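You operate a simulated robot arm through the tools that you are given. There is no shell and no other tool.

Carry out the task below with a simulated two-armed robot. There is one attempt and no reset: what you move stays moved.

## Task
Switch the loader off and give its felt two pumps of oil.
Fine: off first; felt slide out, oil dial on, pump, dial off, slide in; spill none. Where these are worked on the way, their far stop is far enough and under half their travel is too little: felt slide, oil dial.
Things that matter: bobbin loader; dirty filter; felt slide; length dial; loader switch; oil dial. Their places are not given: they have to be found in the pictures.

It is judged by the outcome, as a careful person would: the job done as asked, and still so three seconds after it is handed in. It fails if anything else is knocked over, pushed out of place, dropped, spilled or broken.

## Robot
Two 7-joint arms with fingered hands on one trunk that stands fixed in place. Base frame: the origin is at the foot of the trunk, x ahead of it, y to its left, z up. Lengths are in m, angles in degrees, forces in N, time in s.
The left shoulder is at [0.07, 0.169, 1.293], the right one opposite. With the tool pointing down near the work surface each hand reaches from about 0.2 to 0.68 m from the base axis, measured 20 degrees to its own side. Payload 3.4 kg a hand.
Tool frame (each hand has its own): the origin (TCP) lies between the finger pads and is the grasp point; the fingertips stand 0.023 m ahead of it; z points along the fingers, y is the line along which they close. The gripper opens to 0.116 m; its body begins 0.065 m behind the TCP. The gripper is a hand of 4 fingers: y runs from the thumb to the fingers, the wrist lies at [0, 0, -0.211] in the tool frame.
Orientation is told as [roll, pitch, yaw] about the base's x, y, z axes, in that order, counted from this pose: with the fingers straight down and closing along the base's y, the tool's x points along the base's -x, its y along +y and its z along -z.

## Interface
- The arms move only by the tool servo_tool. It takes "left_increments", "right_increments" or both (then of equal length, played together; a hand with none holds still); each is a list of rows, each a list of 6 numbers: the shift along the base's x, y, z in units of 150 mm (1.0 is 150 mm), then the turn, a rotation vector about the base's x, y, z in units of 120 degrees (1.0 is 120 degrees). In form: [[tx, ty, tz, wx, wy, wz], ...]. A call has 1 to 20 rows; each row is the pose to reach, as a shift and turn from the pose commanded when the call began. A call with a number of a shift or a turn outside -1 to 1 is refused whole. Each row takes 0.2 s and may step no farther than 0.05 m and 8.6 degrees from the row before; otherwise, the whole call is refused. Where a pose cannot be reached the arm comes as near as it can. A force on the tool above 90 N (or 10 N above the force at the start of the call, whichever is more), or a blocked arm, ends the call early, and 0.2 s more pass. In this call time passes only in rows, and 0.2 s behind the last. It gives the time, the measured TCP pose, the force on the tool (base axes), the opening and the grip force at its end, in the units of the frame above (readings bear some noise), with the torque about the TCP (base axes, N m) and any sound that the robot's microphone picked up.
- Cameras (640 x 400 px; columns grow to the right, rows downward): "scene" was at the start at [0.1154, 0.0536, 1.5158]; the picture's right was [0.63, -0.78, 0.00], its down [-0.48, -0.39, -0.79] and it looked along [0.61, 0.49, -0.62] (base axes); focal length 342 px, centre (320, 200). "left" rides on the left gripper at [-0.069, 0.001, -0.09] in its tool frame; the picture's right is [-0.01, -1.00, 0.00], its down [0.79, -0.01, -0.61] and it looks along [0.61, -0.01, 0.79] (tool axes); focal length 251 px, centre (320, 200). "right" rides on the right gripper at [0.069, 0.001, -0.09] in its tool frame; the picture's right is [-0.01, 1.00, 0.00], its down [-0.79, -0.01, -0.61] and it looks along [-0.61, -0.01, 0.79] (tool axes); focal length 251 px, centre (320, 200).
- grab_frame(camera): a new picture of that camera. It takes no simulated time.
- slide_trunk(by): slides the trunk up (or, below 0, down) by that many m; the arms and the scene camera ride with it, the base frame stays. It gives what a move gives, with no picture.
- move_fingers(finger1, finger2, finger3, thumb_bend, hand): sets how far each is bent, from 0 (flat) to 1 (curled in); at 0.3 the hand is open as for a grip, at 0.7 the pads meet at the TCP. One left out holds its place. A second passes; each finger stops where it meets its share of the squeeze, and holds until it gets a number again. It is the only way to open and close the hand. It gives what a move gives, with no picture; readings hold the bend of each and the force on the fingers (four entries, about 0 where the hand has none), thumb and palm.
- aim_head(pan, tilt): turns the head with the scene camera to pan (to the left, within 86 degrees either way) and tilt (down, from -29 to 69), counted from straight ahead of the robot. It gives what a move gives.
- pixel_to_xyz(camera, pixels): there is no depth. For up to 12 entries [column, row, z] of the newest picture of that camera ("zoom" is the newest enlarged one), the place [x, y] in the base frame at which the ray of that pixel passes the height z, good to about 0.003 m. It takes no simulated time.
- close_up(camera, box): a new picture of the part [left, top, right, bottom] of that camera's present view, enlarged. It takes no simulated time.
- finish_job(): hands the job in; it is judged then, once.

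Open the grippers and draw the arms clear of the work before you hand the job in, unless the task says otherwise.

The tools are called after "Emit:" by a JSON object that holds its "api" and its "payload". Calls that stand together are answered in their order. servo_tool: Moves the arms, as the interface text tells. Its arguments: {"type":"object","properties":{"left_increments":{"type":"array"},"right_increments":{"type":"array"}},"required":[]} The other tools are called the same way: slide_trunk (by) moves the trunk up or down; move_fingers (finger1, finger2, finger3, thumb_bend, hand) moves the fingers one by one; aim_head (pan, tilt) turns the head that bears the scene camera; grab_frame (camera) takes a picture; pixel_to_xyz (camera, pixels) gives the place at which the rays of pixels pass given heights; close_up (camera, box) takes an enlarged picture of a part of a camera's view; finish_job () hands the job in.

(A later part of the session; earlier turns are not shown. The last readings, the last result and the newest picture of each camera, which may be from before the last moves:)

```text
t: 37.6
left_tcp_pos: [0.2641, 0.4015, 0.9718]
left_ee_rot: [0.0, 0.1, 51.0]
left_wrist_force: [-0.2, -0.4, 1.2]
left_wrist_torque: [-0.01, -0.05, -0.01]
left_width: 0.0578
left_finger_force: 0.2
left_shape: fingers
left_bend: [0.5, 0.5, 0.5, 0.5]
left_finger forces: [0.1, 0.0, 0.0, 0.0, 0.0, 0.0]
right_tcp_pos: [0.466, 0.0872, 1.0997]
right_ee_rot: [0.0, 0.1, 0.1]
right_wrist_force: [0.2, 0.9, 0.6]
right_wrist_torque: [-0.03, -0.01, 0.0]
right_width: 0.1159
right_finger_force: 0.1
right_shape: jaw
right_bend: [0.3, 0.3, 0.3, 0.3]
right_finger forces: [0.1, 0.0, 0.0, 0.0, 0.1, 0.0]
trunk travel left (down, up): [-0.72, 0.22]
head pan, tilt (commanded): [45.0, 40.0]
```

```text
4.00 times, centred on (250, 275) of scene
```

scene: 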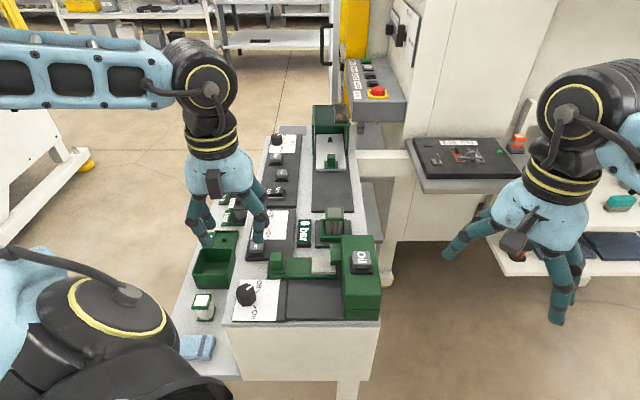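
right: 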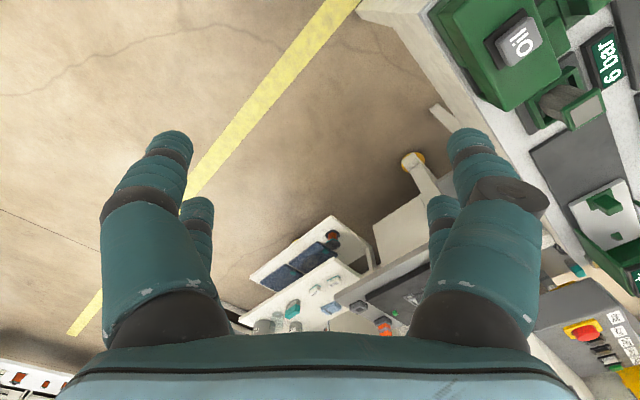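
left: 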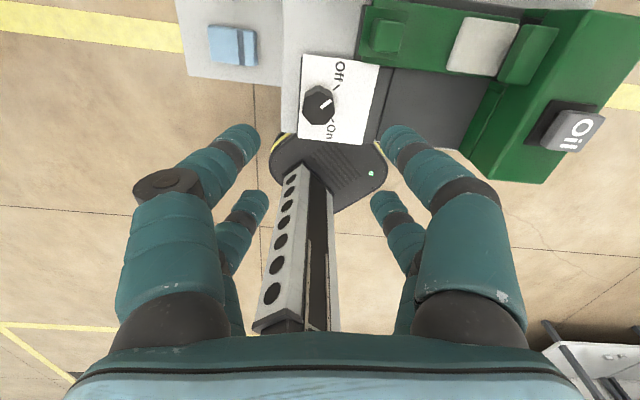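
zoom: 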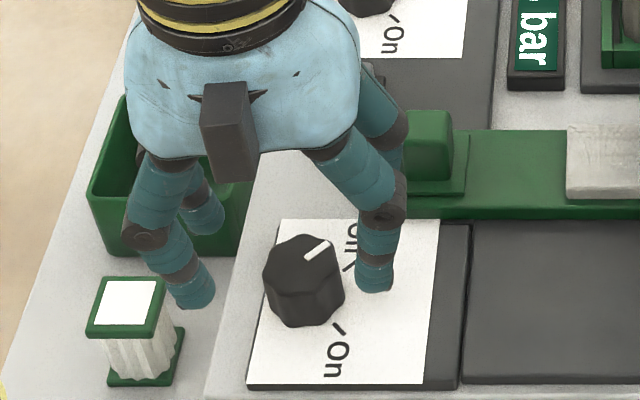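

Wrist view says the dial centre is ~3.4 mm further in +x. Before going lower I check the spare filter standing left (scene zoom (125,300)) relative to finger2's path.

Emit:
{"api": "grab_frame", "payload": {"camera": "left"}}

Emit:
{"api": "pixel_to_xyz", "payload": {"camera": "scene", "pixels": [[201.25, 301.25, 0.9], [201.25, 301.25, 0.88], [201.25, 301.25, 0.86], [214, 317, 0.86], [214, 317, 0.84], [212, 345, 0.86], [218.75, 298.75, 0.949], [223, 275, 0.949]]}}

```text
taken
```

left: 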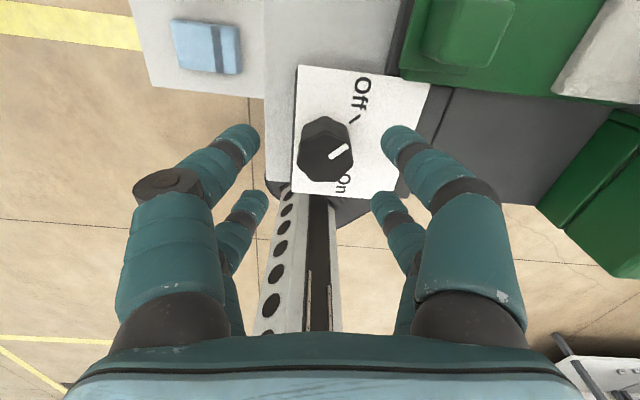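

```text
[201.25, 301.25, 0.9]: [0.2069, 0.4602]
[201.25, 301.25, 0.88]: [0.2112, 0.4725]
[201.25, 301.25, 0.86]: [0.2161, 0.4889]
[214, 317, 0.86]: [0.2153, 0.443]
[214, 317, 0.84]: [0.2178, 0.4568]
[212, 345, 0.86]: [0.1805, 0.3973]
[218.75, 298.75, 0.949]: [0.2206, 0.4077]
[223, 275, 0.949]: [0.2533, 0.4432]
```

Finger tips are ≥13 mm away from the spare filter, whose top is lower anyway. I shift +3.4 mm in x and descend to TCP z≈0.937 around the dial.

Emit:
{"api": "servo_tool", "payload": {"left_increments": [[0.0227, 0, -0.05, 0, 0, 0], [0.0227, 0, -0.12, 0, 0, 0], [0.0227, 0, -0.18, 0, 0, 0], [0.0227, 0, -0.232, 0, 0, 0]]}}

Emit:
{"api": "close_up", "payload": {"camera": "left", "box": [220, 90, 420, 215]}}

Emit:
{"api": "close_up", "payload": {"camera": "scene", "box": [190, 240, 310, 330]}}

```text
t: 38.6
left_tcp_pos: [0.2676, 0.3998, 0.9392]
left_ee_rot: [-0.1, -0.3, 50.9]
left_wrist_force: [1.2, 3.3, 20.1]
left_wrist_torque: [-0.51, -0.58, 0.15]
left_width: 0.0575
left_finger_force: 10.2
left_shape: fingers
left_bend: [0.5, 0.5, 0.52, 0.51]
left_finger forces: [0.0, 0.0, 11.4, 0.1, 8.5, 0.0]
right_tcp_pos: [0.4636, 0.084, 1.1024]
right_ee_rot: [0.1, 0.0, 0.0]
right_wrist_force: [-0.7, -0.3, -0.4]
right_wrist_torque: [0.0, 0.0, -0.01]
right_width: 0.1159
right_finger_force: 0.0
right_shape: jaw
right_bend: [0.3, 0.3, 0.3, 0.3]
right_finger forces: [0.0, 0.0, 0.0, 0.0, 0.0, 0.0]
trunk travel left (down, up): [-0.72, 0.22]
head pan, tilt (commanded): [45.0, 40.0]
```

```text
3.20 times, centred on (320, 152) of left
```

zoom: 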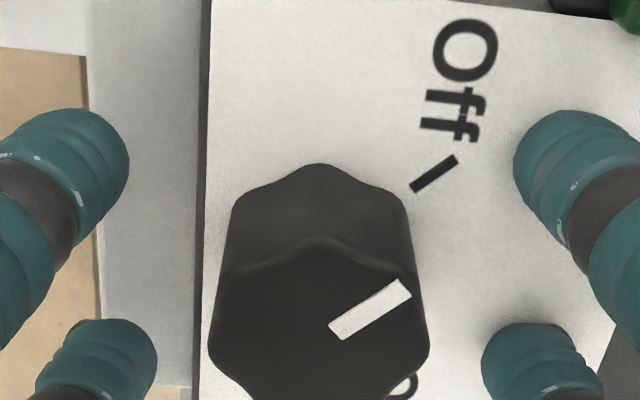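

```text
4.44 times, centred on (250, 285) of scene
```

zoom: 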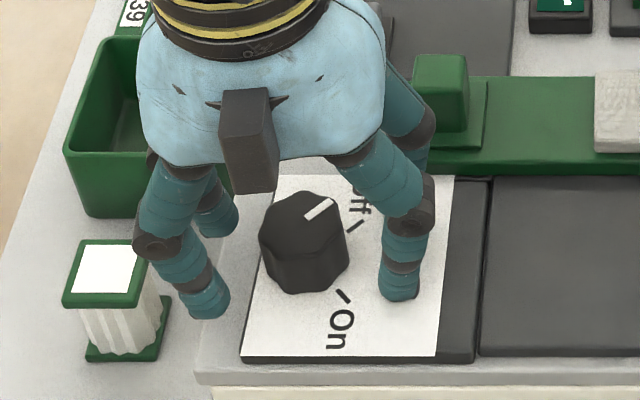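

Thumb and finger3 tips touched the label plate (20 N at TCP z 0.939; the fingers are longer at bend 0.5). I raise 6 mm and then close around the dial.

Emit:
{"api": "servo_tool", "payload": {"left_increments": [[0, 0, 0.033, 0, 0, 0], [0, 0, 0.06, 0, 0, 0]]}}

Emit:
{"api": "move_fingers", "payload": {"hand": "left", "finger1": 0.62, "finger2": 0.62, "finger3": 0.62, "thumb_bend": 0.62}}

Emit:
{"api": "close_up", "payload": {"camera": "left", "box": [220, 90, 420, 215]}}

Emit:
{"api": "close_up", "payload": {"camera": "scene", "box": [190, 240, 310, 330]}}

```text
t: 39.2
left_tcp_pos: [0.268, 0.401, 0.9467]
left_ee_rot: [0.0, 0.0, 51.0]
left_wrist_force: [0.2, 0.3, 0.3]
left_wrist_torque: [0.01, -0.03, -0.02]
left_width: 0.0579
left_finger_force: 0.0
left_shape: fingers
left_bend: [0.5, 0.5, 0.5, 0.5]
left_finger forces: [0.0, 0.0, 0.1, 0.0, 0.0, 0.1]
right_tcp_pos: [0.4657, 0.0854, 1.1008]
right_ee_rot: [0.0, -0.1, 0.0]
right_wrist_force: [-0.7, -0.1, 0.0]
right_wrist_torque: [-0.01, 0.04, -0.01]
right_width: 0.1157
right_finger_force: 0.1
right_shape: jaw
right_bend: [0.3, 0.3, 0.3, 0.3]
right_finger forces: [0.1, 0.2, 0.1, 0.0, 0.0, 0.0]
trunk travel left (down, up): [-0.72, 0.22]
head pan, tilt (commanded): [45.0, 40.0]
```

```text
t: 40.2
left_tcp_pos: [0.2695, 0.4015, 0.9466]
left_ee_rot: [-0.1, 0.0, 51.0]
left_wrist_force: [0.1, 0.2, 0.2]
left_wrist_torque: [0.0, -0.02, 0.04]
left_width: 0.024
left_finger_force: 0.1
left_shape: fingers
left_bend: [0.62, 0.62, 0.62, 0.62]
left_finger forces: [0.0, 0.0, 0.0, 0.1, 0.0, 0.0]
right_tcp_pos: [0.4648, 0.086, 1.1012]
right_ee_rot: [0.0, 0.0, -0.1]
right_wrist_force: [-1.1, -0.1, -0.3]
right_wrist_torque: [0.02, -0.01, 0.01]
right_width: 0.1157
right_finger_force: 0.1
right_shape: jaw
right_bend: [0.3, 0.3, 0.3, 0.3]
right_finger forces: [0.0, 0.0, 0.0, 0.0, 0.0, 0.0]
trunk travel left (down, up): [-0.72, 0.22]
head pan, tilt (commanded): [45.0, 40.0]
```

```text
3.20 times, centred on (320, 152) of left
```

zoom: 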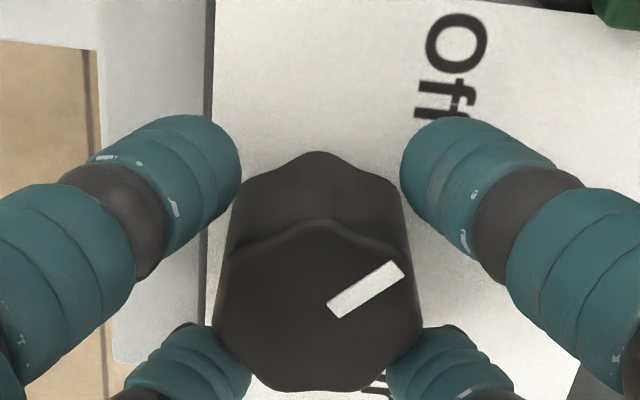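

```text
4.44 times, centred on (250, 285) of scene
```

zoom: 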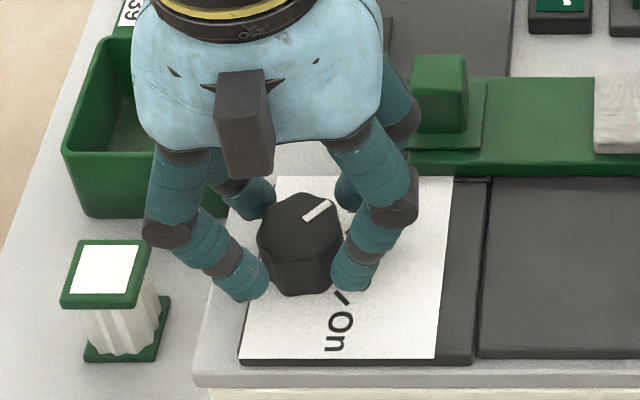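

The four fingers ring the dial with no contact. I lower 7 mm (tips ≈0.912, label 0.907) and close onto the dial.

Emit:
{"api": "servo_tool", "payload": {"left_increments": [[0, 0, -0.025, 0, 0, 0], [0, 0, -0.047, 0, 0, 0]]}}

Emit:
{"api": "move_fingers", "payload": {"hand": "left", "finger1": 0.72, "finger2": 0.72, "finger3": 0.72, "thumb_bend": 0.72}}

Emit:
{"api": "close_up", "payload": {"camera": "left", "box": [220, 90, 420, 215]}}

Emit:
{"api": "close_up", "payload": {"camera": "scene", "box": [190, 240, 310, 330]}}

```text
t: 40.8
left_tcp_pos: [0.2677, 0.4009, 0.9393]
left_ee_rot: [0.0, -0.1, 50.9]
left_wrist_force: [0.0, 0.0, 0.4]
left_wrist_torque: [-0.01, 0.01, 0.0]
left_width: 0.0238
left_finger_force: 0.0
left_shape: fingers
left_bend: [0.62, 0.62, 0.62, 0.62]
left_finger forces: [0.0, 0.0, 0.0, 0.1, 0.0, 0.0]
right_tcp_pos: [0.4645, 0.0859, 1.1014]
right_ee_rot: [-0.1, 0.0, 0.0]
right_wrist_force: [-0.5, -0.5, 0.6]
right_wrist_torque: [0.03, 0.03, -0.04]
right_width: 0.1156
right_finger_force: 0.1
right_shape: jaw
right_bend: [0.3, 0.3, 0.3, 0.3]
right_finger forces: [0.1, 0.0, 0.0, 0.1, 0.1, 0.0]
trunk travel left (down, up): [-0.72, 0.22]
head pan, tilt (commanded): [45.0, 40.0]
```

```text
t: 41.8
left_tcp_pos: [0.2691, 0.4008, 0.9391]
left_ee_rot: [0.0, 0.0, 51.1]
left_wrist_force: [-1.0, -2.1, -5.2]
left_wrist_torque: [-0.05, 0.04, -0.04]
left_width: 0.0045
left_finger_force: 7.9
left_shape: fingers
left_bend: [0.7, 0.68, 0.69, 0.69]
left_finger forces: [2.8, 4.8, 4.8, 0.0, 3.0, 0.0]
right_tcp_pos: [0.4653, 0.0856, 1.1017]
right_ee_rot: [0.0, 0.0, 0.0]
right_wrist_force: [0.3, 0.6, 0.0]
right_wrist_torque: [-0.01, 0.02, 0.02]
right_width: 0.1158
right_finger_force: 0.1
right_shape: jaw
right_bend: [0.3, 0.3, 0.3, 0.3]
right_finger forces: [0.1, 0.0, 0.1, 0.1, 0.0, 0.0]
trunk travel left (down, up): [-0.72, 0.22]
head pan, tilt (commanded): [45.0, 40.0]
```

```text
3.20 times, centred on (320, 152) of left
```

zoom: 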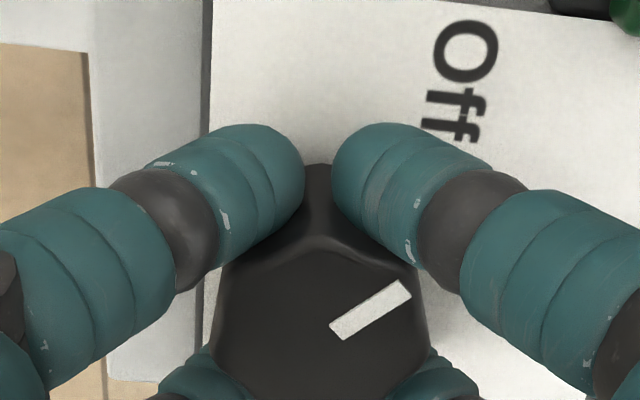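

```text
4.44 times, centred on (250, 285) of scene
```

zoom: 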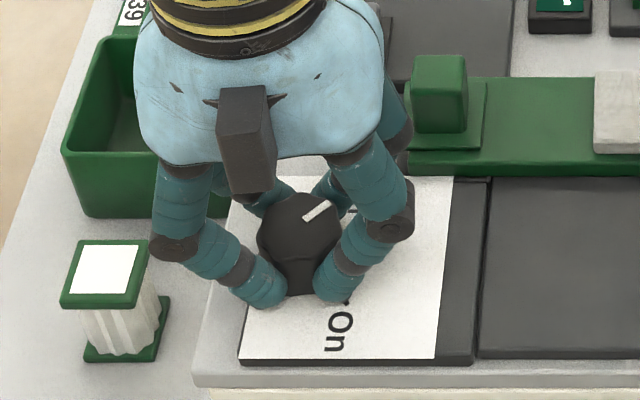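

All four fingers hold the dial (3–5 N each). I turn clockwise 30° first and check that the pointer follows.

Emit:
{"api": "servo_tool", "payload": {"left_increments": [[0, 0, 0, 0, 0, -0.0625], [0, 0, 0, 0, 0, -0.125], [0, 0, 0, 0, 0, -0.1875], [0, 0, 0, 0, 0, -0.25]]}}

Emit:
{"api": "close_up", "payload": {"camera": "left", "box": [220, 90, 420, 215]}}

Emit:
{"api": "close_up", "payload": {"camera": "scene", "box": [190, 240, 310, 330]}}

```text
t: 42.8
left_tcp_pos: [0.2685, 0.4005, 0.9391]
left_ee_rot: [0.0, 0.0, 20.9]
left_wrist_force: [-3.5, -3.3, -3.4]
left_wrist_torque: [-0.06, 0.03, -0.03]
left_width: 0.0037
left_finger_force: 8.3
left_shape: fingers
left_bend: [0.7, 0.69, 0.69, 0.69]
left_finger forces: [2.7, 5.9, 4.9, 0.1, 3.6, 0.0]
right_tcp_pos: [0.4638, 0.0866, 1.1017]
right_ee_rot: [0.0, -0.1, 0.0]
right_wrist_force: [-0.6, 0.0, 0.5]
right_wrist_torque: [0.02, 0.0, 0.04]
right_width: 0.1157
right_finger_force: 0.1
right_shape: jaw
right_bend: [0.3, 0.3, 0.3, 0.3]
right_finger forces: [0.1, 0.0, 0.0, 0.0, 0.0, 0.1]
trunk travel left (down, up): [-0.72, 0.22]
head pan, tilt (commanded): [45.0, 40.0]
```

```text
3.20 times, centred on (320, 152) of left
```

zoom: 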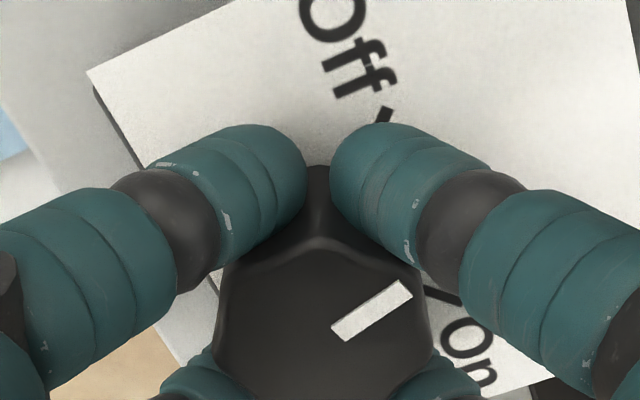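

```text
4.44 times, centred on (250, 285) of scene
```

zoom: 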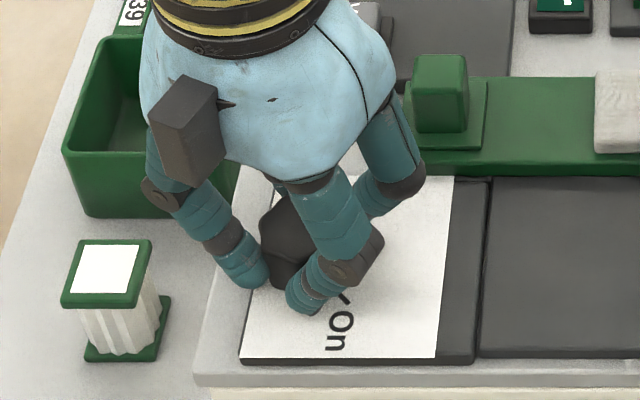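

The dial follows exactly. I continue another 58° clockwise toward On, watching torque.

Emit:
{"api": "servo_tool", "payload": {"left_increments": [[0, 0, 0, 0, 0, -0.0604], [0, 0, 0, 0, 0, -0.1208], [0, 0, 0, 0, 0, -0.1813], [0, 0, 0, 0, 0, -0.2417], [0, 0, 0, 0, 0, -0.3021], [0, 0, 0, 0, 0, -0.3625], [0, 0, 0, 0, 0, -0.4229], [0, 0, 0, 0, 0, -0.4833]]}}

Emit:
{"api": "close_up", "payload": {"camera": "left", "box": [220, 90, 420, 215]}}

Emit:
{"api": "close_up", "payload": {"camera": "scene", "box": [190, 240, 310, 330]}}

```text
t: 44.6
left_tcp_pos: [0.2687, 0.4005, 0.9386]
left_ee_rot: [0.0, -0.1, -37.2]
left_wrist_force: [-1.4, -4.1, -2.5]
left_wrist_torque: [-0.07, 0.03, -0.02]
left_width: 0.004
left_finger_force: 7.8
left_shape: fingers
left_bend: [0.71, 0.7, 0.69, 0.69]
left_finger forces: [3.5, 3.9, 4.5, 0.1, 4.8, 0.0]
right_tcp_pos: [0.4655, 0.0868, 1.103]
right_ee_rot: [0.0, 0.0, 0.0]
right_wrist_force: [-0.7, 0.2, 0.3]
right_wrist_torque: [0.0, -0.02, 0.03]
right_width: 0.1158
right_finger_force: 0.2
right_shape: jaw
right_bend: [0.3, 0.3, 0.3, 0.3]
right_finger forces: [0.1, 0.0, 0.0, 0.0, 0.0, 0.1]
trunk travel left (down, up): [-0.72, 0.22]
head pan, tilt (commanded): [45.0, 40.0]
```

```text
3.20 times, centred on (320, 152) of left
```

zoom: 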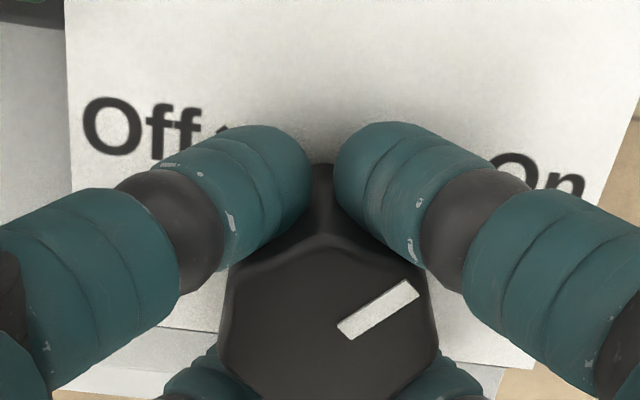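

```text
4.44 times, centred on (250, 285) of scene
```

zoom: 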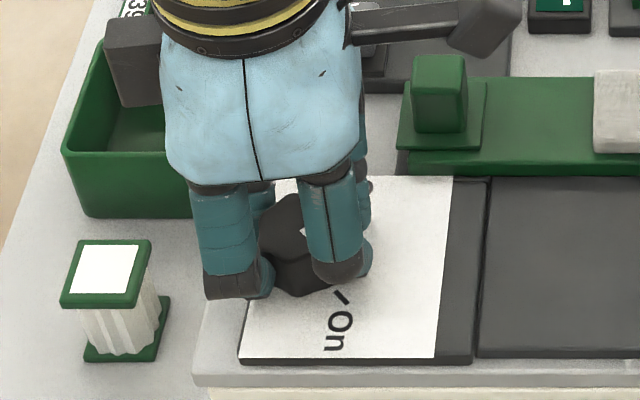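

The pointer has followed 88° and now points to On. I turn 4° more to make sure it reaches its stop.

Emit:
{"api": "servo_tool", "payload": {"left_increments": [[0, 0, 0, 0, 0, -0.0167], [0, 0, 0, 0, 0, -0.0333]]}}

Emit:
{"api": "close_up", "payload": {"camera": "left", "box": [220, 90, 420, 215]}}

```text
t: 45.2
left_tcp_pos: [0.2685, 0.4013, 0.9392]
left_ee_rot: [0.0, -0.1, -41.1]
left_wrist_force: [-1.2, -5.0, -4.9]
left_wrist_torque: [-0.08, 0.02, -0.02]
left_width: 0.0039
left_finger_force: 8.3
left_shape: fingers
left_bend: [0.71, 0.7, 0.69, 0.69]
left_finger forces: [3.5, 3.7, 4.3, 0.1, 5.5, 0.0]
right_tcp_pos: [0.4656, 0.0861, 1.1011]
right_ee_rot: [0.0, 0.2, 0.0]
right_wrist_force: [0.2, 0.4, 0.9]
right_wrist_torque: [0.0, -0.03, -0.03]
right_width: 0.1158
right_finger_force: 0.1
right_shape: jaw
right_bend: [0.3, 0.3, 0.3, 0.3]
right_finger forces: [0.0, 0.0, 0.1, 0.0, 0.1, 0.1]
trunk travel left (down, up): [-0.72, 0.22]
head pan, tilt (commanded): [45.0, 40.0]
```

```text
3.20 times, centred on (320, 152) of left
```

zoom: 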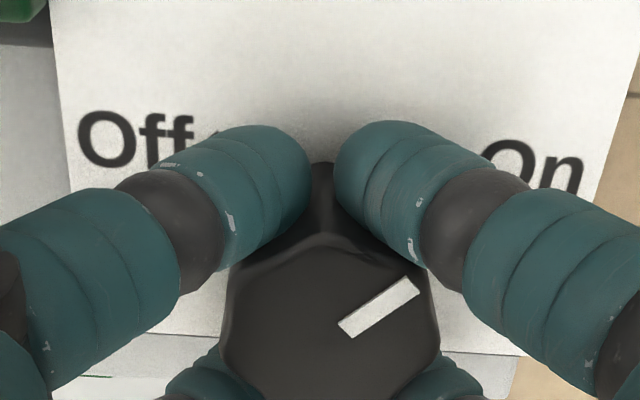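

Dial now ~92° from Off, at On, with only small torque. I open to 0.62 (tips stay above the label), lift clear, and check.

Emit:
{"api": "move_fingers", "payload": {"hand": "left", "finger1": 0.61, "finger2": 0.61, "finger3": 0.61, "thumb_bend": 0.61}}

Emit:
{"api": "servo_tool", "payload": {"left_increments": [[0, 0, 0.07, 0, 0, 0], [0, 0, 0.2, 0, 0, 0], [0, 0, 0.4, 0, 0, 0], [0, 0, 0.6, 0, 0, 0], [0, 0, 0.8, 0, 0, 0]]}}

Emit:
{"api": "close_up", "payload": {"camera": "left", "box": [260, 30, 420, 150]}}

Emit:
{"api": "close_up", "payload": {"camera": "scene", "box": [225, 220, 385, 330]}}

```text
t: 46.2
left_tcp_pos: [0.2682, 0.4011, 0.9397]
left_ee_rot: [0.0, 0.1, -41.0]
left_wrist_force: [0.0, 0.2, -0.5]
left_wrist_torque: [0.0, 0.0, 0.01]
left_width: 0.0254
left_finger_force: 0.1
left_shape: fingers
left_bend: [0.61, 0.61, 0.61, 0.61]
left_finger forces: [0.0, 0.1, 0.0, 0.1, 0.0, 0.0]
right_tcp_pos: [0.4659, 0.086, 1.1015]
right_ee_rot: [0.0, 0.2, 0.0]
right_wrist_force: [0.4, -0.5, 0.8]
right_wrist_torque: [-0.03, -0.02, 0.0]
right_width: 0.1157
right_finger_force: 0.0
right_shape: jaw
right_bend: [0.3, 0.3, 0.3, 0.3]
right_finger forces: [0.0, 0.0, 0.0, 0.1, 0.0, 0.0]
trunk travel left (down, up): [-0.72, 0.22]
head pan, tilt (commanded): [45.0, 40.0]
```

```text
t: 47.4
left_tcp_pos: [0.2688, 0.4026, 1.0595]
left_ee_rot: [0.0, 0.0, -41.1]
left_wrist_force: [-0.6, 0.6, -0.3]
left_wrist_torque: [0.01, 0.03, 0.0]
left_width: 0.0255
left_finger_force: 0.0
left_shape: fingers
left_bend: [0.61, 0.61, 0.61, 0.61]
left_finger forces: [0.0, 0.0, 0.0, 0.0, 0.0, 0.1]
right_tcp_pos: [0.4644, 0.0858, 1.1026]
right_ee_rot: [0.0, 0.1, 0.0]
right_wrist_force: [0.8, 0.8, 0.3]
right_wrist_torque: [-0.02, 0.01, -0.02]
right_width: 0.116
right_finger_force: 0.0
right_shape: jaw
right_bend: [0.3, 0.3, 0.3, 0.3]
right_finger forces: [0.0, 0.0, 0.0, 0.0, 0.1, 0.0]
trunk travel left (down, up): [-0.72, 0.22]
head pan, tilt (commanded): [45.0, 40.0]
```

```text
3.33 times, centred on (340, 90) of left
```

zoom: 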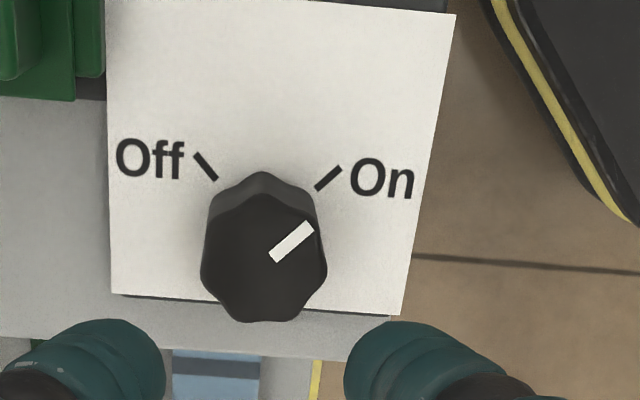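

```text
3.64 times, centred on (305, 275) of scene
```

zoom: 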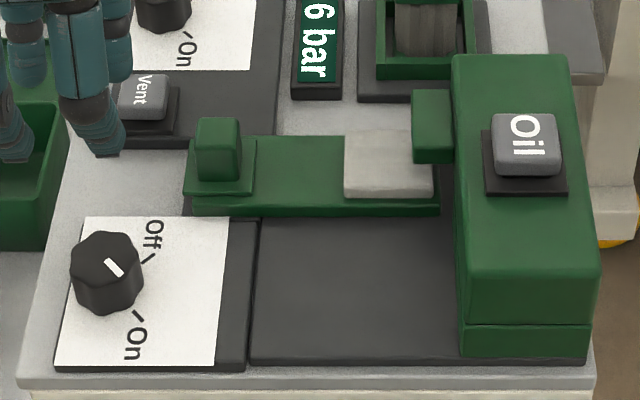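

The dial now points at On. Next the Oil button (~(0.4245,0.278,0.985)): I move the right hand out of the way, raise the left hand, and form the single-finger poke (finger2 extended).

Emit:
{"api": "servo_tool", "payload": {"right_increments": [[-0.08, -0.2, 0.05, 0, 0, 0], [-0.16, -0.4, 0.1, 0, 0, 0], [-0.25, -0.6, 0.15, 0, 0, 0], [-0.33, -0.8, 0.2, 0, 0, 0]], "left_increments": [[0, 0, 0.1, 0, 0, 0], [0, 0, 0.2, 0, 0, 0], [0, 0, 0.3, 0, 0, 0], [0, 0, 0.4, 0, 0, 0]]}}

Emit:
{"api": "move_fingers", "payload": {"hand": "left", "finger1": 0.3, "finger2": 0.3, "finger3": 0.3, "thumb_bend": 0.3}}

Emit:
{"api": "move_fingers", "payload": {"hand": "left", "finger1": 1.0, "finger3": 1.0}}

Emit:
{"api": "grab_frame", "payload": {"camera": "scene"}}

Emit:
{"api": "close_up", "payload": {"camera": "scene", "box": [320, 225, 400, 285]}}

```text
t: 48.4
left_tcp_pos: [0.268, 0.3997, 1.1192]
left_ee_rot: [0.1, 0.1, -41.0]
left_wrist_force: [0.2, -0.3, 0.3]
left_wrist_torque: [0.02, -0.01, -0.01]
left_width: 0.0256
left_finger_force: 0.1
left_shape: fingers
left_bend: [0.61, 0.61, 0.61, 0.61]
left_finger forces: [0.0, 0.0, 0.0, 0.1, 0.1, 0.0]
right_tcp_pos: [0.4135, -0.0364, 1.1317]
right_ee_rot: [0.1, 0.0, 0.1]
right_wrist_force: [0.2, -0.1, 0.2]
right_wrist_torque: [0.02, -0.03, 0.03]
right_width: 0.1159
right_finger_force: 0.0
right_shape: jaw
right_bend: [0.3, 0.3, 0.3, 0.3]
right_finger forces: [0.1, 0.1, 0.0, 0.1, 0.0, 0.0]
trunk travel left (down, up): [-0.72, 0.22]
head pan, tilt (commanded): [45.0, 40.0]
```

```text
t: 49.4
left_tcp_pos: [0.2696, 0.4021, 1.119]
left_ee_rot: [0.1, -0.1, -41.0]
left_wrist_force: [-0.6, 0.3, -0.2]
left_wrist_torque: [0.01, -0.01, 0.0]
left_width: 0.1162
left_finger_force: 0.0
left_shape: fingers
left_bend: [0.3, 0.3, 0.3, 0.3]
left_finger forces: [0.0, 0.0, 0.0, 0.0, 0.0, 0.0]
right_tcp_pos: [0.4146, -0.036, 1.1315]
right_ee_rot: [0.1, 0.1, 0.0]
right_wrist_force: [-0.1, 0.3, -0.9]
right_wrist_torque: [-0.02, -0.02, 0.0]
right_width: 0.1161
right_finger_force: 0.0
right_shape: jaw
right_bend: [0.3, 0.3, 0.3, 0.3]
right_finger forces: [0.1, 0.0, 0.0, 0.1, 0.0, 0.0]
trunk travel left (down, up): [-0.72, 0.22]
head pan, tilt (commanded): [45.0, 40.0]
```

```text
t: 50.4
left_tcp_pos: [0.27, 0.402, 1.1183]
left_ee_rot: [0.0, 0.0, -41.0]
left_wrist_force: [-0.3, -0.6, 0.0]
left_wrist_torque: [0.03, 0.02, 0.04]
left_width: 0.0496
left_finger_force: 0.2
left_shape: fingers
left_bend: [1.0, 0.3, 1.0, 0.3]
left_finger forces: [0.0, 0.0, 0.0, 0.1, 0.1, 0.0]
right_tcp_pos: [0.4137, -0.0365, 1.1327]
right_ee_rot: [0.0, 0.1, 0.0]
right_wrist_force: [-0.3, 0.2, 0.1]
right_wrist_torque: [0.02, -0.01, 0.0]
right_width: 0.1158
right_finger_force: 0.0
right_shape: jaw
right_bend: [0.3, 0.3, 0.3, 0.3]
right_finger forces: [0.0, 0.0, 0.0, 0.1, 0.1, 0.0]
trunk travel left (down, up): [-0.72, 0.22]
head pan, tilt (commanded): [45.0, 40.0]
```

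```text
taken
```

scene: 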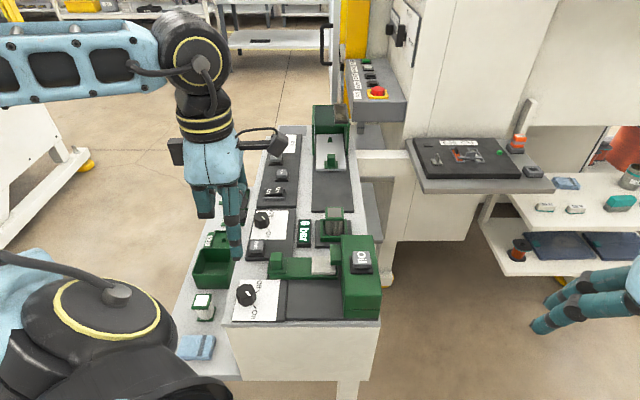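

```text
6.67 times, centred on (360, 255) of scene
```

zoom: 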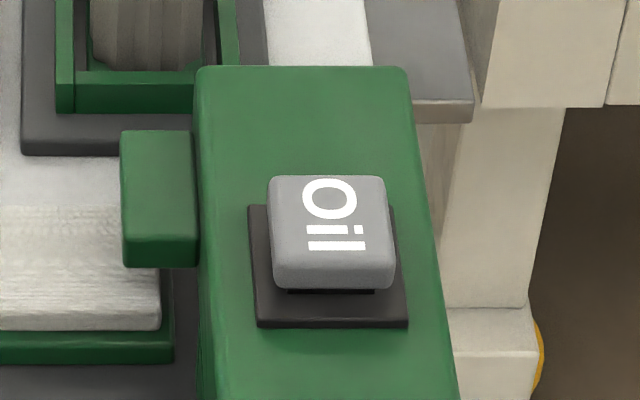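

The Oil button top is at scene (361.5,258). I move the left hand toward it in two legs, tilting 10° so that finger2 is the lowest point.

Emit:
{"api": "servo_tool", "payload": {"left_increments": [[0.144, -0.2, 0, -0.021, 0.0182, 0], [0.29, -0.4, 0, -0.042, 0.0365, 0], [0.433, -0.6, 0, -0.063, 0.0547, 0]]}}

Emit:
{"api": "servo_tool", "payload": {"left_increments": [[0.144, -0.2, 0, 0, 0, 0], [0.29, -0.4, 0, 0, 0, 0], [0.433, -0.62, -0.05, 0, 0, 0]]}}

Emit:
{"api": "grab_frame", "payload": {"camera": "scene"}}

Emit:
{"api": "close_up", "payload": {"camera": "scene", "box": [300, 170, 460, 290]}}

Emit:
{"api": "grab_frame", "payload": {"camera": "left"}}

```text
t: 51.2
left_tcp_pos: [0.3355, 0.3084, 1.1186]
left_ee_rot: [-10.0, 0.1, -40.9]
left_wrist_force: [0.4, -0.9, -0.6]
left_wrist_torque: [0.01, 0.03, -0.02]
left_width: 0.0494
left_finger_force: 0.2
left_shape: fingers
left_bend: [1.0, 0.3, 1.0, 0.3]
left_finger forces: [0.1, 0.0, 0.1, 0.0, 0.0, 0.0]
right_tcp_pos: [0.4148, -0.0344, 1.1318]
right_ee_rot: [0.1, 0.1, 0.1]
right_wrist_force: [0.4, -0.1, 0.4]
right_wrist_torque: [0.02, 0.03, 0.02]
right_width: 0.116
right_finger_force: 0.0
right_shape: jaw
right_bend: [0.3, 0.3, 0.3, 0.3]
right_finger forces: [0.0, 0.0, 0.1, 0.0, 0.0, 0.0]
trunk travel left (down, up): [-0.72, 0.22]
head pan, tilt (commanded): [45.0, 40.0]
```

```text
t: 52.0
left_tcp_pos: [0.4026, 0.2165, 1.1111]
left_ee_rot: [-10.2, 0.0, -40.9]
left_wrist_force: [-0.3, 0.4, -0.2]
left_wrist_torque: [0.03, 0.01, -0.01]
left_width: 0.0498
left_finger_force: 0.0
left_shape: fingers
left_bend: [1.0, 0.3, 1.0, 0.3]
left_finger forces: [0.0, 0.0, 0.0, 0.0, 0.0, 0.1]
right_tcp_pos: [0.4141, -0.0351, 1.1321]
right_ee_rot: [0.1, 0.2, -0.1]
right_wrist_force: [-0.6, -0.3, -0.2]
right_wrist_torque: [0.03, -0.02, -0.01]
right_width: 0.1156
right_finger_force: 0.0
right_shape: jaw
right_bend: [0.3, 0.3, 0.3, 0.3]
right_finger forces: [0.0, 0.0, 0.0, 0.0, 0.0, 0.1]
trunk travel left (down, up): [-0.72, 0.22]
head pan, tilt (commanded): [45.0, 40.0]
```

```text
taken
```

scene: 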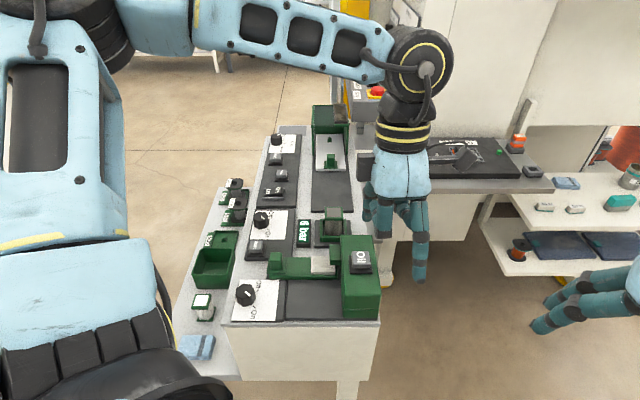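

```text
3.33 times, centred on (380, 230) of scene
```

zoom: 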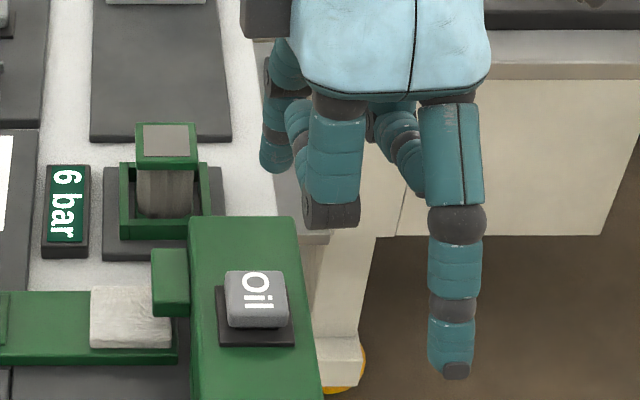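

```text
taken
```

left: 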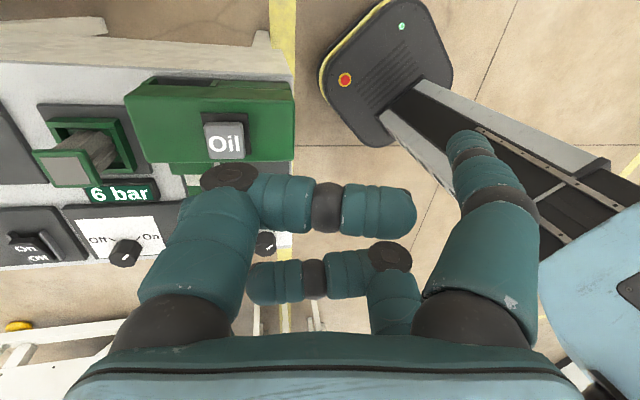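

Finger2's tip is at scene (366.5,220). I check its position at the predicted tip height and the button centre, also from the wrist view (button at (225,140)).

Emit:
{"api": "pixel_to_xyz", "payload": {"camera": "scene", "pixels": [[366.5, 220.4, 1.075], [366.5, 220.4, 1.08], [361.5, 258, 0.985], [361.5, 258, 0.98], [361.5, 258, 0.99]]}}

Emit:
{"api": "close_up", "payload": {"camera": "left", "box": [180, 90, 280, 190]}}

Emit:
{"api": "pixel_to_xyz", "payload": {"camera": "left", "pixels": [[225, 141, 0.985], [225, 141, 0.98], [225, 141, 0.99]]}}

```text
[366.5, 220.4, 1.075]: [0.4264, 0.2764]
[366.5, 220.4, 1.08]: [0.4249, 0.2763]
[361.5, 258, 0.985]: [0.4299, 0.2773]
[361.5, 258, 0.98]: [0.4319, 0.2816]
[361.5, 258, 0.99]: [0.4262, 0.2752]
```

```text
4.00 times, centred on (230, 140) of left
```

zoom: 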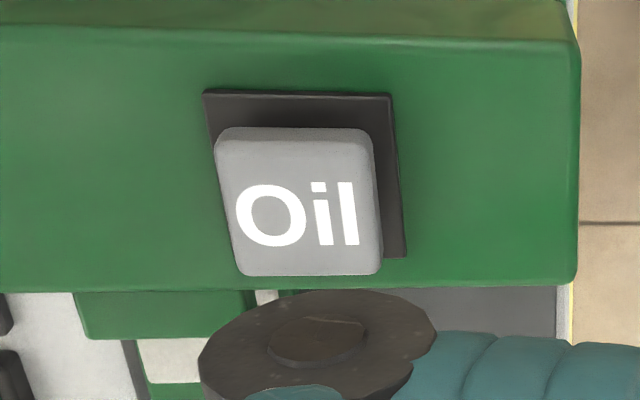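

```text
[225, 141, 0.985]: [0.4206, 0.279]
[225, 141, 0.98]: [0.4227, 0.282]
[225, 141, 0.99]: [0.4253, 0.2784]
```

Tip at ≈(0.4268,0.276) is over the button centre ≈(0.4255,0.278). I descend ~78 mm to just above the button and look.

Emit:
{"api": "servo_tool", "payload": {"left_increments": [[-0.004, 0.008, -0.15, 0, 0, 0], [-0.008, 0.013, -0.3, 0, 0, 0], [-0.008, 0.013, -0.42, 0, 0, 0], [-0.008, 0.013, -0.52, 0, 0, 0]]}}

Emit:
{"api": "close_up", "payload": {"camera": "scene", "box": [320, 210, 440, 290]}}

```text
t: 53.0
left_tcp_pos: [0.3975, 0.2194, 1.0333]
left_ee_rot: [-10.1, 0.1, -41.0]
left_wrist_force: [-0.5, 0.4, 0.5]
left_wrist_torque: [0.0, 0.01, 0.03]
left_width: 0.0496
left_finger_force: 0.1
left_shape: fingers
left_bend: [1.0, 0.3, 1.0, 0.3]
left_finger forces: [0.0, 0.0, 0.0, 0.0, 0.0, 0.0]
right_tcp_pos: [0.4135, -0.0359, 1.1318]
right_ee_rot: [0.0, 0.1, 0.0]
right_wrist_force: [0.4, 0.1, 0.6]
right_wrist_torque: [-0.01, -0.01, 0.02]
right_width: 0.1162
right_finger_force: 0.2
right_shape: jaw
right_bend: [0.3, 0.3, 0.3, 0.3]
right_finger forces: [0.0, 0.1, 0.1, 0.0, 0.0, 0.1]
trunk travel left (down, up): [-0.72, 0.22]
head pan, tilt (commanded): [45.0, 40.0]
```

```text
5.00 times, centred on (380, 250) of scene
```

zoom: 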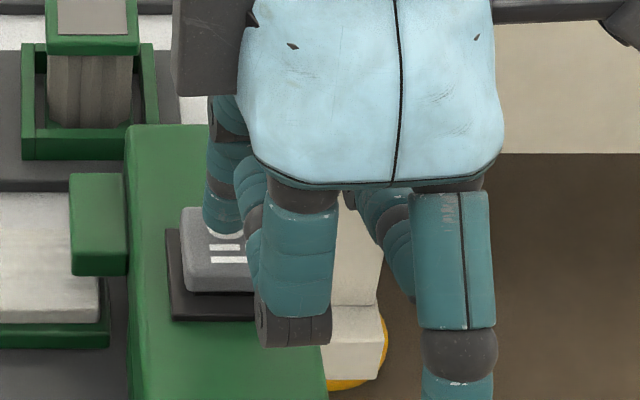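

The tip is right above the "Oil" button. I press slowly, 15 mm down in small steps, watching the force.

Emit:
{"api": "servo_tool", "payload": {"left_increments": [[0, 0, -0.033, 0, 0, 0], [0, 0, -0.053, 0, 0, 0], [0, 0, -0.073, 0, 0, 0], [0, 0, -0.087, 0, 0, 0], [0, 0, -0.1, 0, 0, 0]]}}

Emit:
{"api": "close_up", "payload": {"camera": "scene", "box": [280, 210, 400, 290]}}

```text
t: 54.2
left_tcp_pos: [0.3959, 0.2191, 1.0187]
left_ee_rot: [-9.9, 0.0, -41.0]
left_wrist_force: [0.4, -1.7, 9.5]
left_wrist_torque: [0.6, -0.3, -0.05]
left_width: 0.0497
left_finger_force: 5.2
left_shape: fingers
left_bend: [1.0, 0.3, 1.0, 0.3]
left_finger forces: [0.1, 10.2, 0.0, 0.0, 0.0, 0.0]
right_tcp_pos: [0.4117, -0.0363, 1.1329]
right_ee_rot: [0.1, 0.0, -0.1]
right_wrist_force: [0.2, 0.0, -0.4]
right_wrist_torque: [0.0, -0.01, -0.01]
right_width: 0.1159
right_finger_force: 0.1
right_shape: jaw
right_bend: [0.3, 0.3, 0.3, 0.3]
right_finger forces: [0.0, 0.0, 0.0, 0.0, 0.0, 0.0]
trunk travel left (down, up): [-0.72, 0.22]
head pan, tilt (commanded): [45.0, 40.0]
heard: click
```

```text
5.00 times, centred on (340, 250) of scene
```

zoom: 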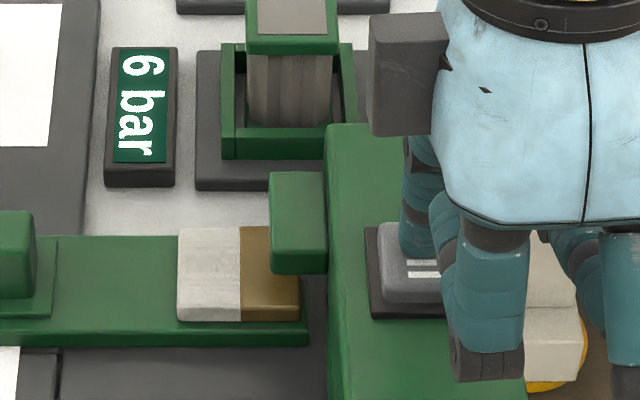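

A click was heard and the felt's right half turned brown: first pump done. I lift 20 mm to let the button reset.

Emit:
{"api": "servo_tool", "payload": {"left_increments": [[0, 0, 0.05, 0, 0, 0], [0, 0, 0.1, 0, 0, 0], [0, 0, 0.133, 0, 0, 0]]}}

Emit:
{"api": "close_up", "payload": {"camera": "scene", "box": [280, 210, 400, 290]}}

```text
t: 55.0
left_tcp_pos: [0.3961, 0.2192, 1.0383]
left_ee_rot: [-10.0, -0.1, -41.0]
left_wrist_force: [-0.1, -0.5, 0.5]
left_wrist_torque: [-0.03, 0.0, 0.01]
left_width: 0.0496
left_finger_force: 0.0
left_shape: fingers
left_bend: [1.0, 0.3, 1.0, 0.3]
left_finger forces: [0.1, 0.0, 0.0, 0.0, 0.0, 0.1]
right_tcp_pos: [0.4128, -0.0348, 1.1321]
right_ee_rot: [-0.1, 0.1, -0.1]
right_wrist_force: [-0.1, -0.8, 1.3]
right_wrist_torque: [0.03, 0.0, -0.02]
right_width: 0.1158
right_finger_force: 0.0
right_shape: jaw
right_bend: [0.3, 0.3, 0.3, 0.3]
right_finger forces: [0.0, 0.0, 0.0, 0.0, 0.0, 0.1]
trunk travel left (down, up): [-0.72, 0.22]
head pan, tilt (commanded): [45.0, 40.0]
```

```text
5.00 times, centred on (340, 250) of scene
```

zoom: 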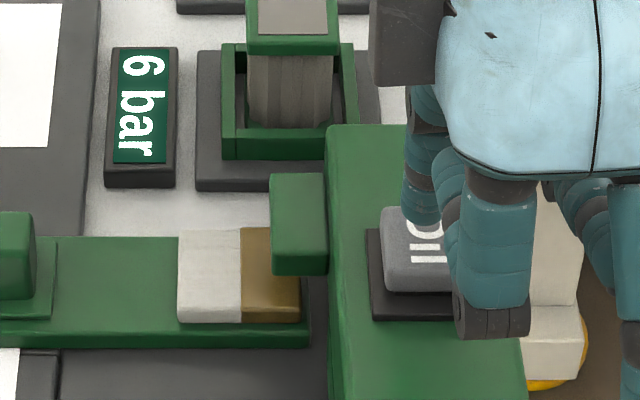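

The button is back up and the felt is half brown. I press the same way a second time (20 mm down from here).

Emit:
{"api": "servo_tool", "payload": {"left_increments": [[0, 0, -0.05, 0, 0, 0], [0, 0, -0.073, 0, 0, 0], [0, 0, -0.093, 0, 0, 0], [0, 0, -0.113, 0, 0, 0], [0, 0, -0.133, 0, 0, 0]]}}

Emit:
{"api": "close_up", "payload": {"camera": "scene", "box": [280, 210, 400, 290]}}

```text
t: 56.2
left_tcp_pos: [0.3967, 0.2194, 1.0194]
left_ee_rot: [-9.9, 0.0, -41.1]
left_wrist_force: [-1.6, -1.6, 10.8]
left_wrist_torque: [0.68, -0.29, 0.05]
left_width: 0.0496
left_finger_force: 5.6
left_shape: fingers
left_bend: [1.0, 0.3, 1.0, 0.3]
left_finger forces: [0.0, 11.2, 0.0, 0.0, 0.0, 0.0]
right_tcp_pos: [0.4119, -0.0362, 1.1338]
right_ee_rot: [0.1, -0.1, 0.1]
right_wrist_force: [1.0, -0.6, 0.4]
right_wrist_torque: [-0.01, -0.02, 0.04]
right_width: 0.1156
right_finger_force: 0.0
right_shape: jaw
right_bend: [0.3, 0.3, 0.3, 0.3]
right_finger forces: [0.0, 0.1, 0.0, 0.1, 0.0, 0.0]
trunk travel left (down, up): [-0.72, 0.22]
head pan, tilt (commanded): [45.0, 40.0]
heard: click
```

```text
5.00 times, centred on (340, 250) of scene
```

zoom: 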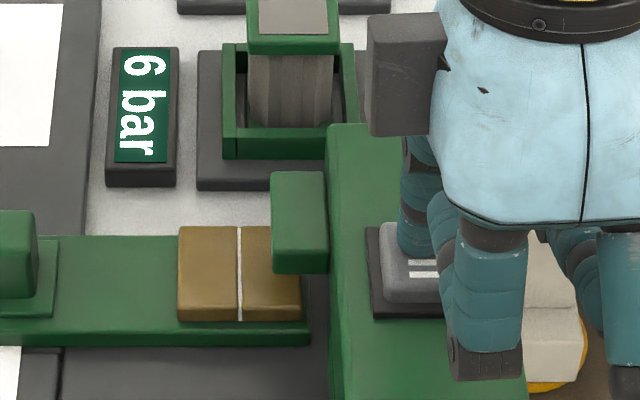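

Second click, and both halves of the felt are brown: two pumps done. I lift away and go back over the dial, removing the tilt.

Emit:
{"api": "servo_tool", "payload": {"left_increments": [[0, 0, 0.1, 0, 0, 0], [0, 0, 0.35, 0, 0, 0], [0, 0, 0.66, 0, 0, 0]]}}

Emit:
{"api": "servo_tool", "payload": {"left_increments": [[-0.144, 0.2, 0, 0.021, -0.0182, 0], [-0.29, 0.4, 0, 0.042, -0.0365, 0], [-0.433, 0.6, 0, 0.063, -0.0547, 0]]}}

Emit:
{"api": "servo_tool", "payload": {"left_increments": [[-0.144, 0.2, 0, 0, 0, 0], [-0.29, 0.4, 0, 0, 0, 0], [-0.433, 0.61, 0, 0, 0, 0]]}}

Emit:
{"api": "move_fingers", "payload": {"hand": "left", "finger1": 0.3, "finger2": 0.3, "finger3": 0.3, "thumb_bend": 0.3}}

Emit:
{"api": "grab_frame", "payload": {"camera": "left"}}

Emit:
{"api": "close_up", "payload": {"camera": "scene", "box": [225, 220, 385, 330]}}

```text
t: 57.0
left_tcp_pos: [0.3972, 0.2184, 1.1177]
left_ee_rot: [-9.9, 0.0, -40.9]
left_wrist_force: [0.1, 0.7, 0.2]
left_wrist_torque: [-0.01, 0.06, 0.02]
left_width: 0.0495
left_finger_force: 0.2
left_shape: fingers
left_bend: [1.0, 0.3, 1.0, 0.3]
left_finger forces: [0.1, 0.1, 0.1, 0.1, 0.1, 0.1]
right_tcp_pos: [0.4123, -0.0361, 1.1331]
right_ee_rot: [0.0, 0.0, 0.1]
right_wrist_force: [-0.6, -0.4, -0.7]
right_wrist_torque: [0.01, -0.02, 0.02]
right_width: 0.1159
right_finger_force: 0.1
right_shape: jaw
right_bend: [0.3, 0.3, 0.3, 0.3]
right_finger forces: [0.0, 0.0, 0.0, 0.0, 0.0, 0.0]
trunk travel left (down, up): [-0.72, 0.22]
head pan, tilt (commanded): [45.0, 40.0]
```

```text
t: 57.8
left_tcp_pos: [0.3328, 0.3116, 1.1171]
left_ee_rot: [0.0, -0.1, -41.0]
left_wrist_force: [-0.7, -0.1, 0.0]
left_wrist_torque: [-0.02, -0.01, 0.0]
left_width: 0.0496
left_finger_force: 0.1
left_shape: fingers
left_bend: [1.0, 0.3, 1.0, 0.3]
left_finger forces: [0.0, 0.0, 0.0, 0.0, 0.0, 0.0]
right_tcp_pos: [0.4126, -0.0337, 1.1325]
right_ee_rot: [-0.1, 0.0, 0.0]
right_wrist_force: [0.0, 0.1, 0.2]
right_wrist_torque: [-0.01, 0.01, -0.01]
right_width: 0.1161
right_finger_force: 0.0
right_shape: jaw
right_bend: [0.3, 0.3, 0.3, 0.3]
right_finger forces: [0.0, 0.1, 0.1, 0.1, 0.0, 0.1]
trunk travel left (down, up): [-0.72, 0.22]
head pan, tilt (commanded): [45.0, 40.0]
```

```text
t: 58.6
left_tcp_pos: [0.2672, 0.4039, 1.1154]
left_ee_rot: [-0.1, -0.1, -41.1]
left_wrist_force: [-0.1, 0.3, -0.3]
left_wrist_torque: [-0.01, 0.02, 0.04]
left_width: 0.0497
left_finger_force: 0.0
left_shape: fingers
left_bend: [1.0, 0.3, 1.0, 0.3]
left_finger forces: [0.0, 0.0, 0.0, 0.1, 0.0, 0.0]
right_tcp_pos: [0.4128, -0.0356, 1.1317]
right_ee_rot: [0.1, 0.0, 0.0]
right_wrist_force: [0.3, -1.1, 0.2]
right_wrist_torque: [0.0, -0.02, 0.04]
right_width: 0.1158
right_finger_force: 0.2
right_shape: jaw
right_bend: [0.3, 0.3, 0.3, 0.3]
right_finger forces: [0.0, 0.0, 0.1, 0.1, 0.0, 0.0]
trunk travel left (down, up): [-0.72, 0.22]
head pan, tilt (commanded): [45.0, 40.0]
```

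```text
t: 59.6
left_tcp_pos: [0.266, 0.4035, 1.1157]
left_ee_rot: [0.0, 0.0, -41.1]
left_wrist_force: [0.1, 0.0, 0.0]
left_wrist_torque: [0.0, 0.0, -0.02]
left_width: 0.1166
left_finger_force: 0.1
left_shape: fingers
left_bend: [0.3, 0.3, 0.3, 0.3]
left_finger forces: [0.0, 0.0, 0.0, 0.0, 0.1, 0.0]
right_tcp_pos: [0.4121, -0.0352, 1.132]
right_ee_rot: [0.0, 0.0, 0.0]
right_wrist_force: [-0.6, -0.2, 0.1]
right_wrist_torque: [-0.04, -0.03, -0.03]
right_width: 0.1157
right_finger_force: 0.1
right_shape: jaw
right_bend: [0.3, 0.3, 0.3, 0.3]
right_finger forces: [0.0, 0.1, 0.0, 0.0, 0.0, 0.0]
trunk travel left (down, up): [-0.72, 0.22]
head pan, tilt (commanded): [45.0, 40.0]
```

```text
taken
```

left: 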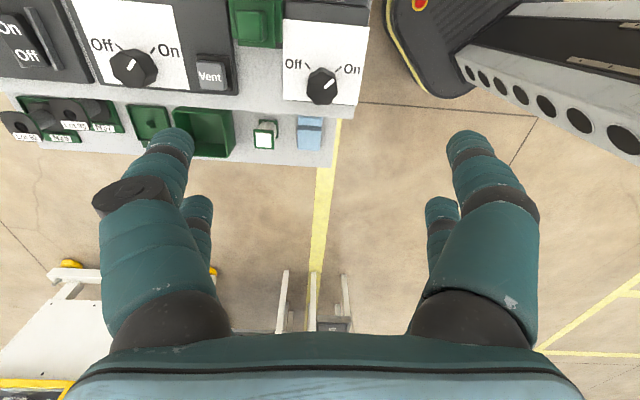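

```text
3.64 times, centred on (305, 275) of scene
```

zoom: 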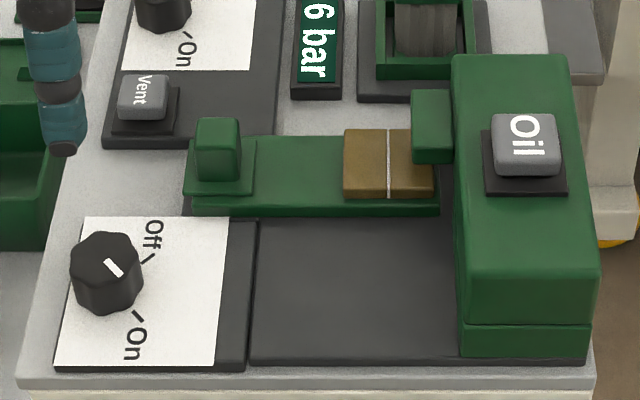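

Felt fully oiled; dial still On, slide still out. Now the dial back to Off: I pre-bend the fingers to 0.58 and come down over the dial (same centre as before), first to z≈1.0.

Emit:
{"api": "move_fingers", "payload": {"hand": "left", "finger1": 0.58, "finger2": 0.58, "finger3": 0.58, "thumb_bend": 0.58}}

Emit:
{"api": "servo_tool", "payload": {"left_increments": [[0.008, -0.003, -0.25, 0, 0, 0], [0.008, -0.003, -0.5, 0, 0, 0], [0.008, -0.003, -0.8, 0, 0, 0], [0.008, -0.003, -0.93, 0, 0, 0]]}}

Emit:
{"api": "close_up", "payload": {"camera": "left", "box": [220, 90, 420, 215]}}

Emit:
{"api": "close_up", "payload": {"camera": "scene", "box": [190, 240, 310, 330]}}

```text
t: 60.6
left_tcp_pos: [0.2674, 0.4045, 1.1144]
left_ee_rot: [0.0, 0.0, -40.9]
left_wrist_force: [0.0, 0.5, 0.3]
left_wrist_torque: [-0.02, -0.01, -0.01]
left_width: 0.0384
left_finger_force: 0.1
left_shape: fingers
left_bend: [0.57, 0.57, 0.57, 0.57]
left_finger forces: [0.0, 0.1, 0.0, 0.0, 0.1, 0.1]
right_tcp_pos: [0.4127, -0.0343, 1.1321]
right_ee_rot: [0.0, 0.2, 0.1]
right_wrist_force: [0.7, -0.7, -0.3]
right_wrist_torque: [-0.02, 0.03, 0.01]
right_width: 0.1158
right_finger_force: 0.1
right_shape: jaw
right_bend: [0.3, 0.3, 0.3, 0.3]
right_finger forces: [0.0, 0.0, 0.1, 0.0, 0.0, 0.1]
trunk travel left (down, up): [-0.72, 0.22]
head pan, tilt (commanded): [45.0, 40.0]
```

```text
t: 61.6
left_tcp_pos: [0.2714, 0.4007, 0.9752]
left_ee_rot: [0.0, 0.1, -41.0]
left_wrist_force: [0.0, 0.0, -0.4]
left_wrist_torque: [-0.02, 0.01, -0.04]
left_width: 0.0376
left_finger_force: 0.0
left_shape: fingers
left_bend: [0.57, 0.57, 0.57, 0.57]
left_finger forces: [0.1, 0.1, 0.1, 0.0, 0.0, 0.1]
right_tcp_pos: [0.4134, -0.0345, 1.1328]
right_ee_rot: [0.1, 0.1, 0.0]
right_wrist_force: [0.9, -0.1, 0.3]
right_wrist_torque: [-0.01, 0.0, 0.01]
right_width: 0.1161
right_finger_force: 0.1
right_shape: jaw
right_bend: [0.3, 0.3, 0.3, 0.3]
right_finger forces: [0.0, 0.0, 0.0, 0.0, 0.0, 0.1]
trunk travel left (down, up): [-0.72, 0.22]
head pan, tilt (commanded): [45.0, 40.0]
```

```text
3.20 times, centred on (320, 152) of left
```

zoom: 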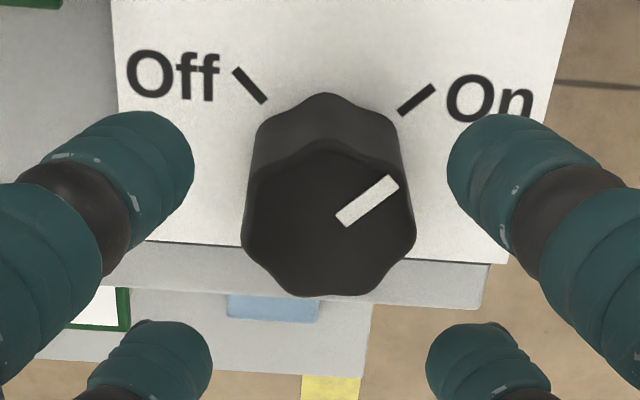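

```text
4.44 times, centred on (250, 285) of scene
```

zoom: 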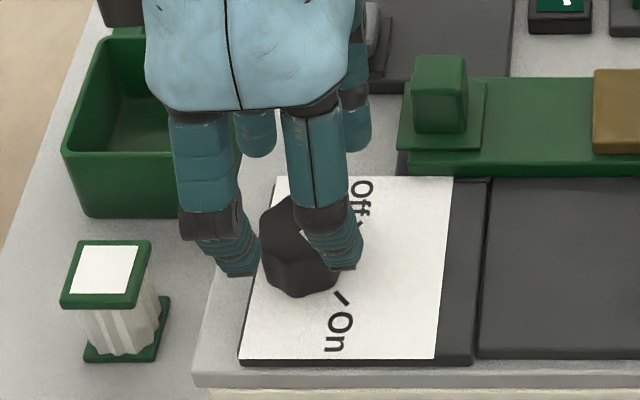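

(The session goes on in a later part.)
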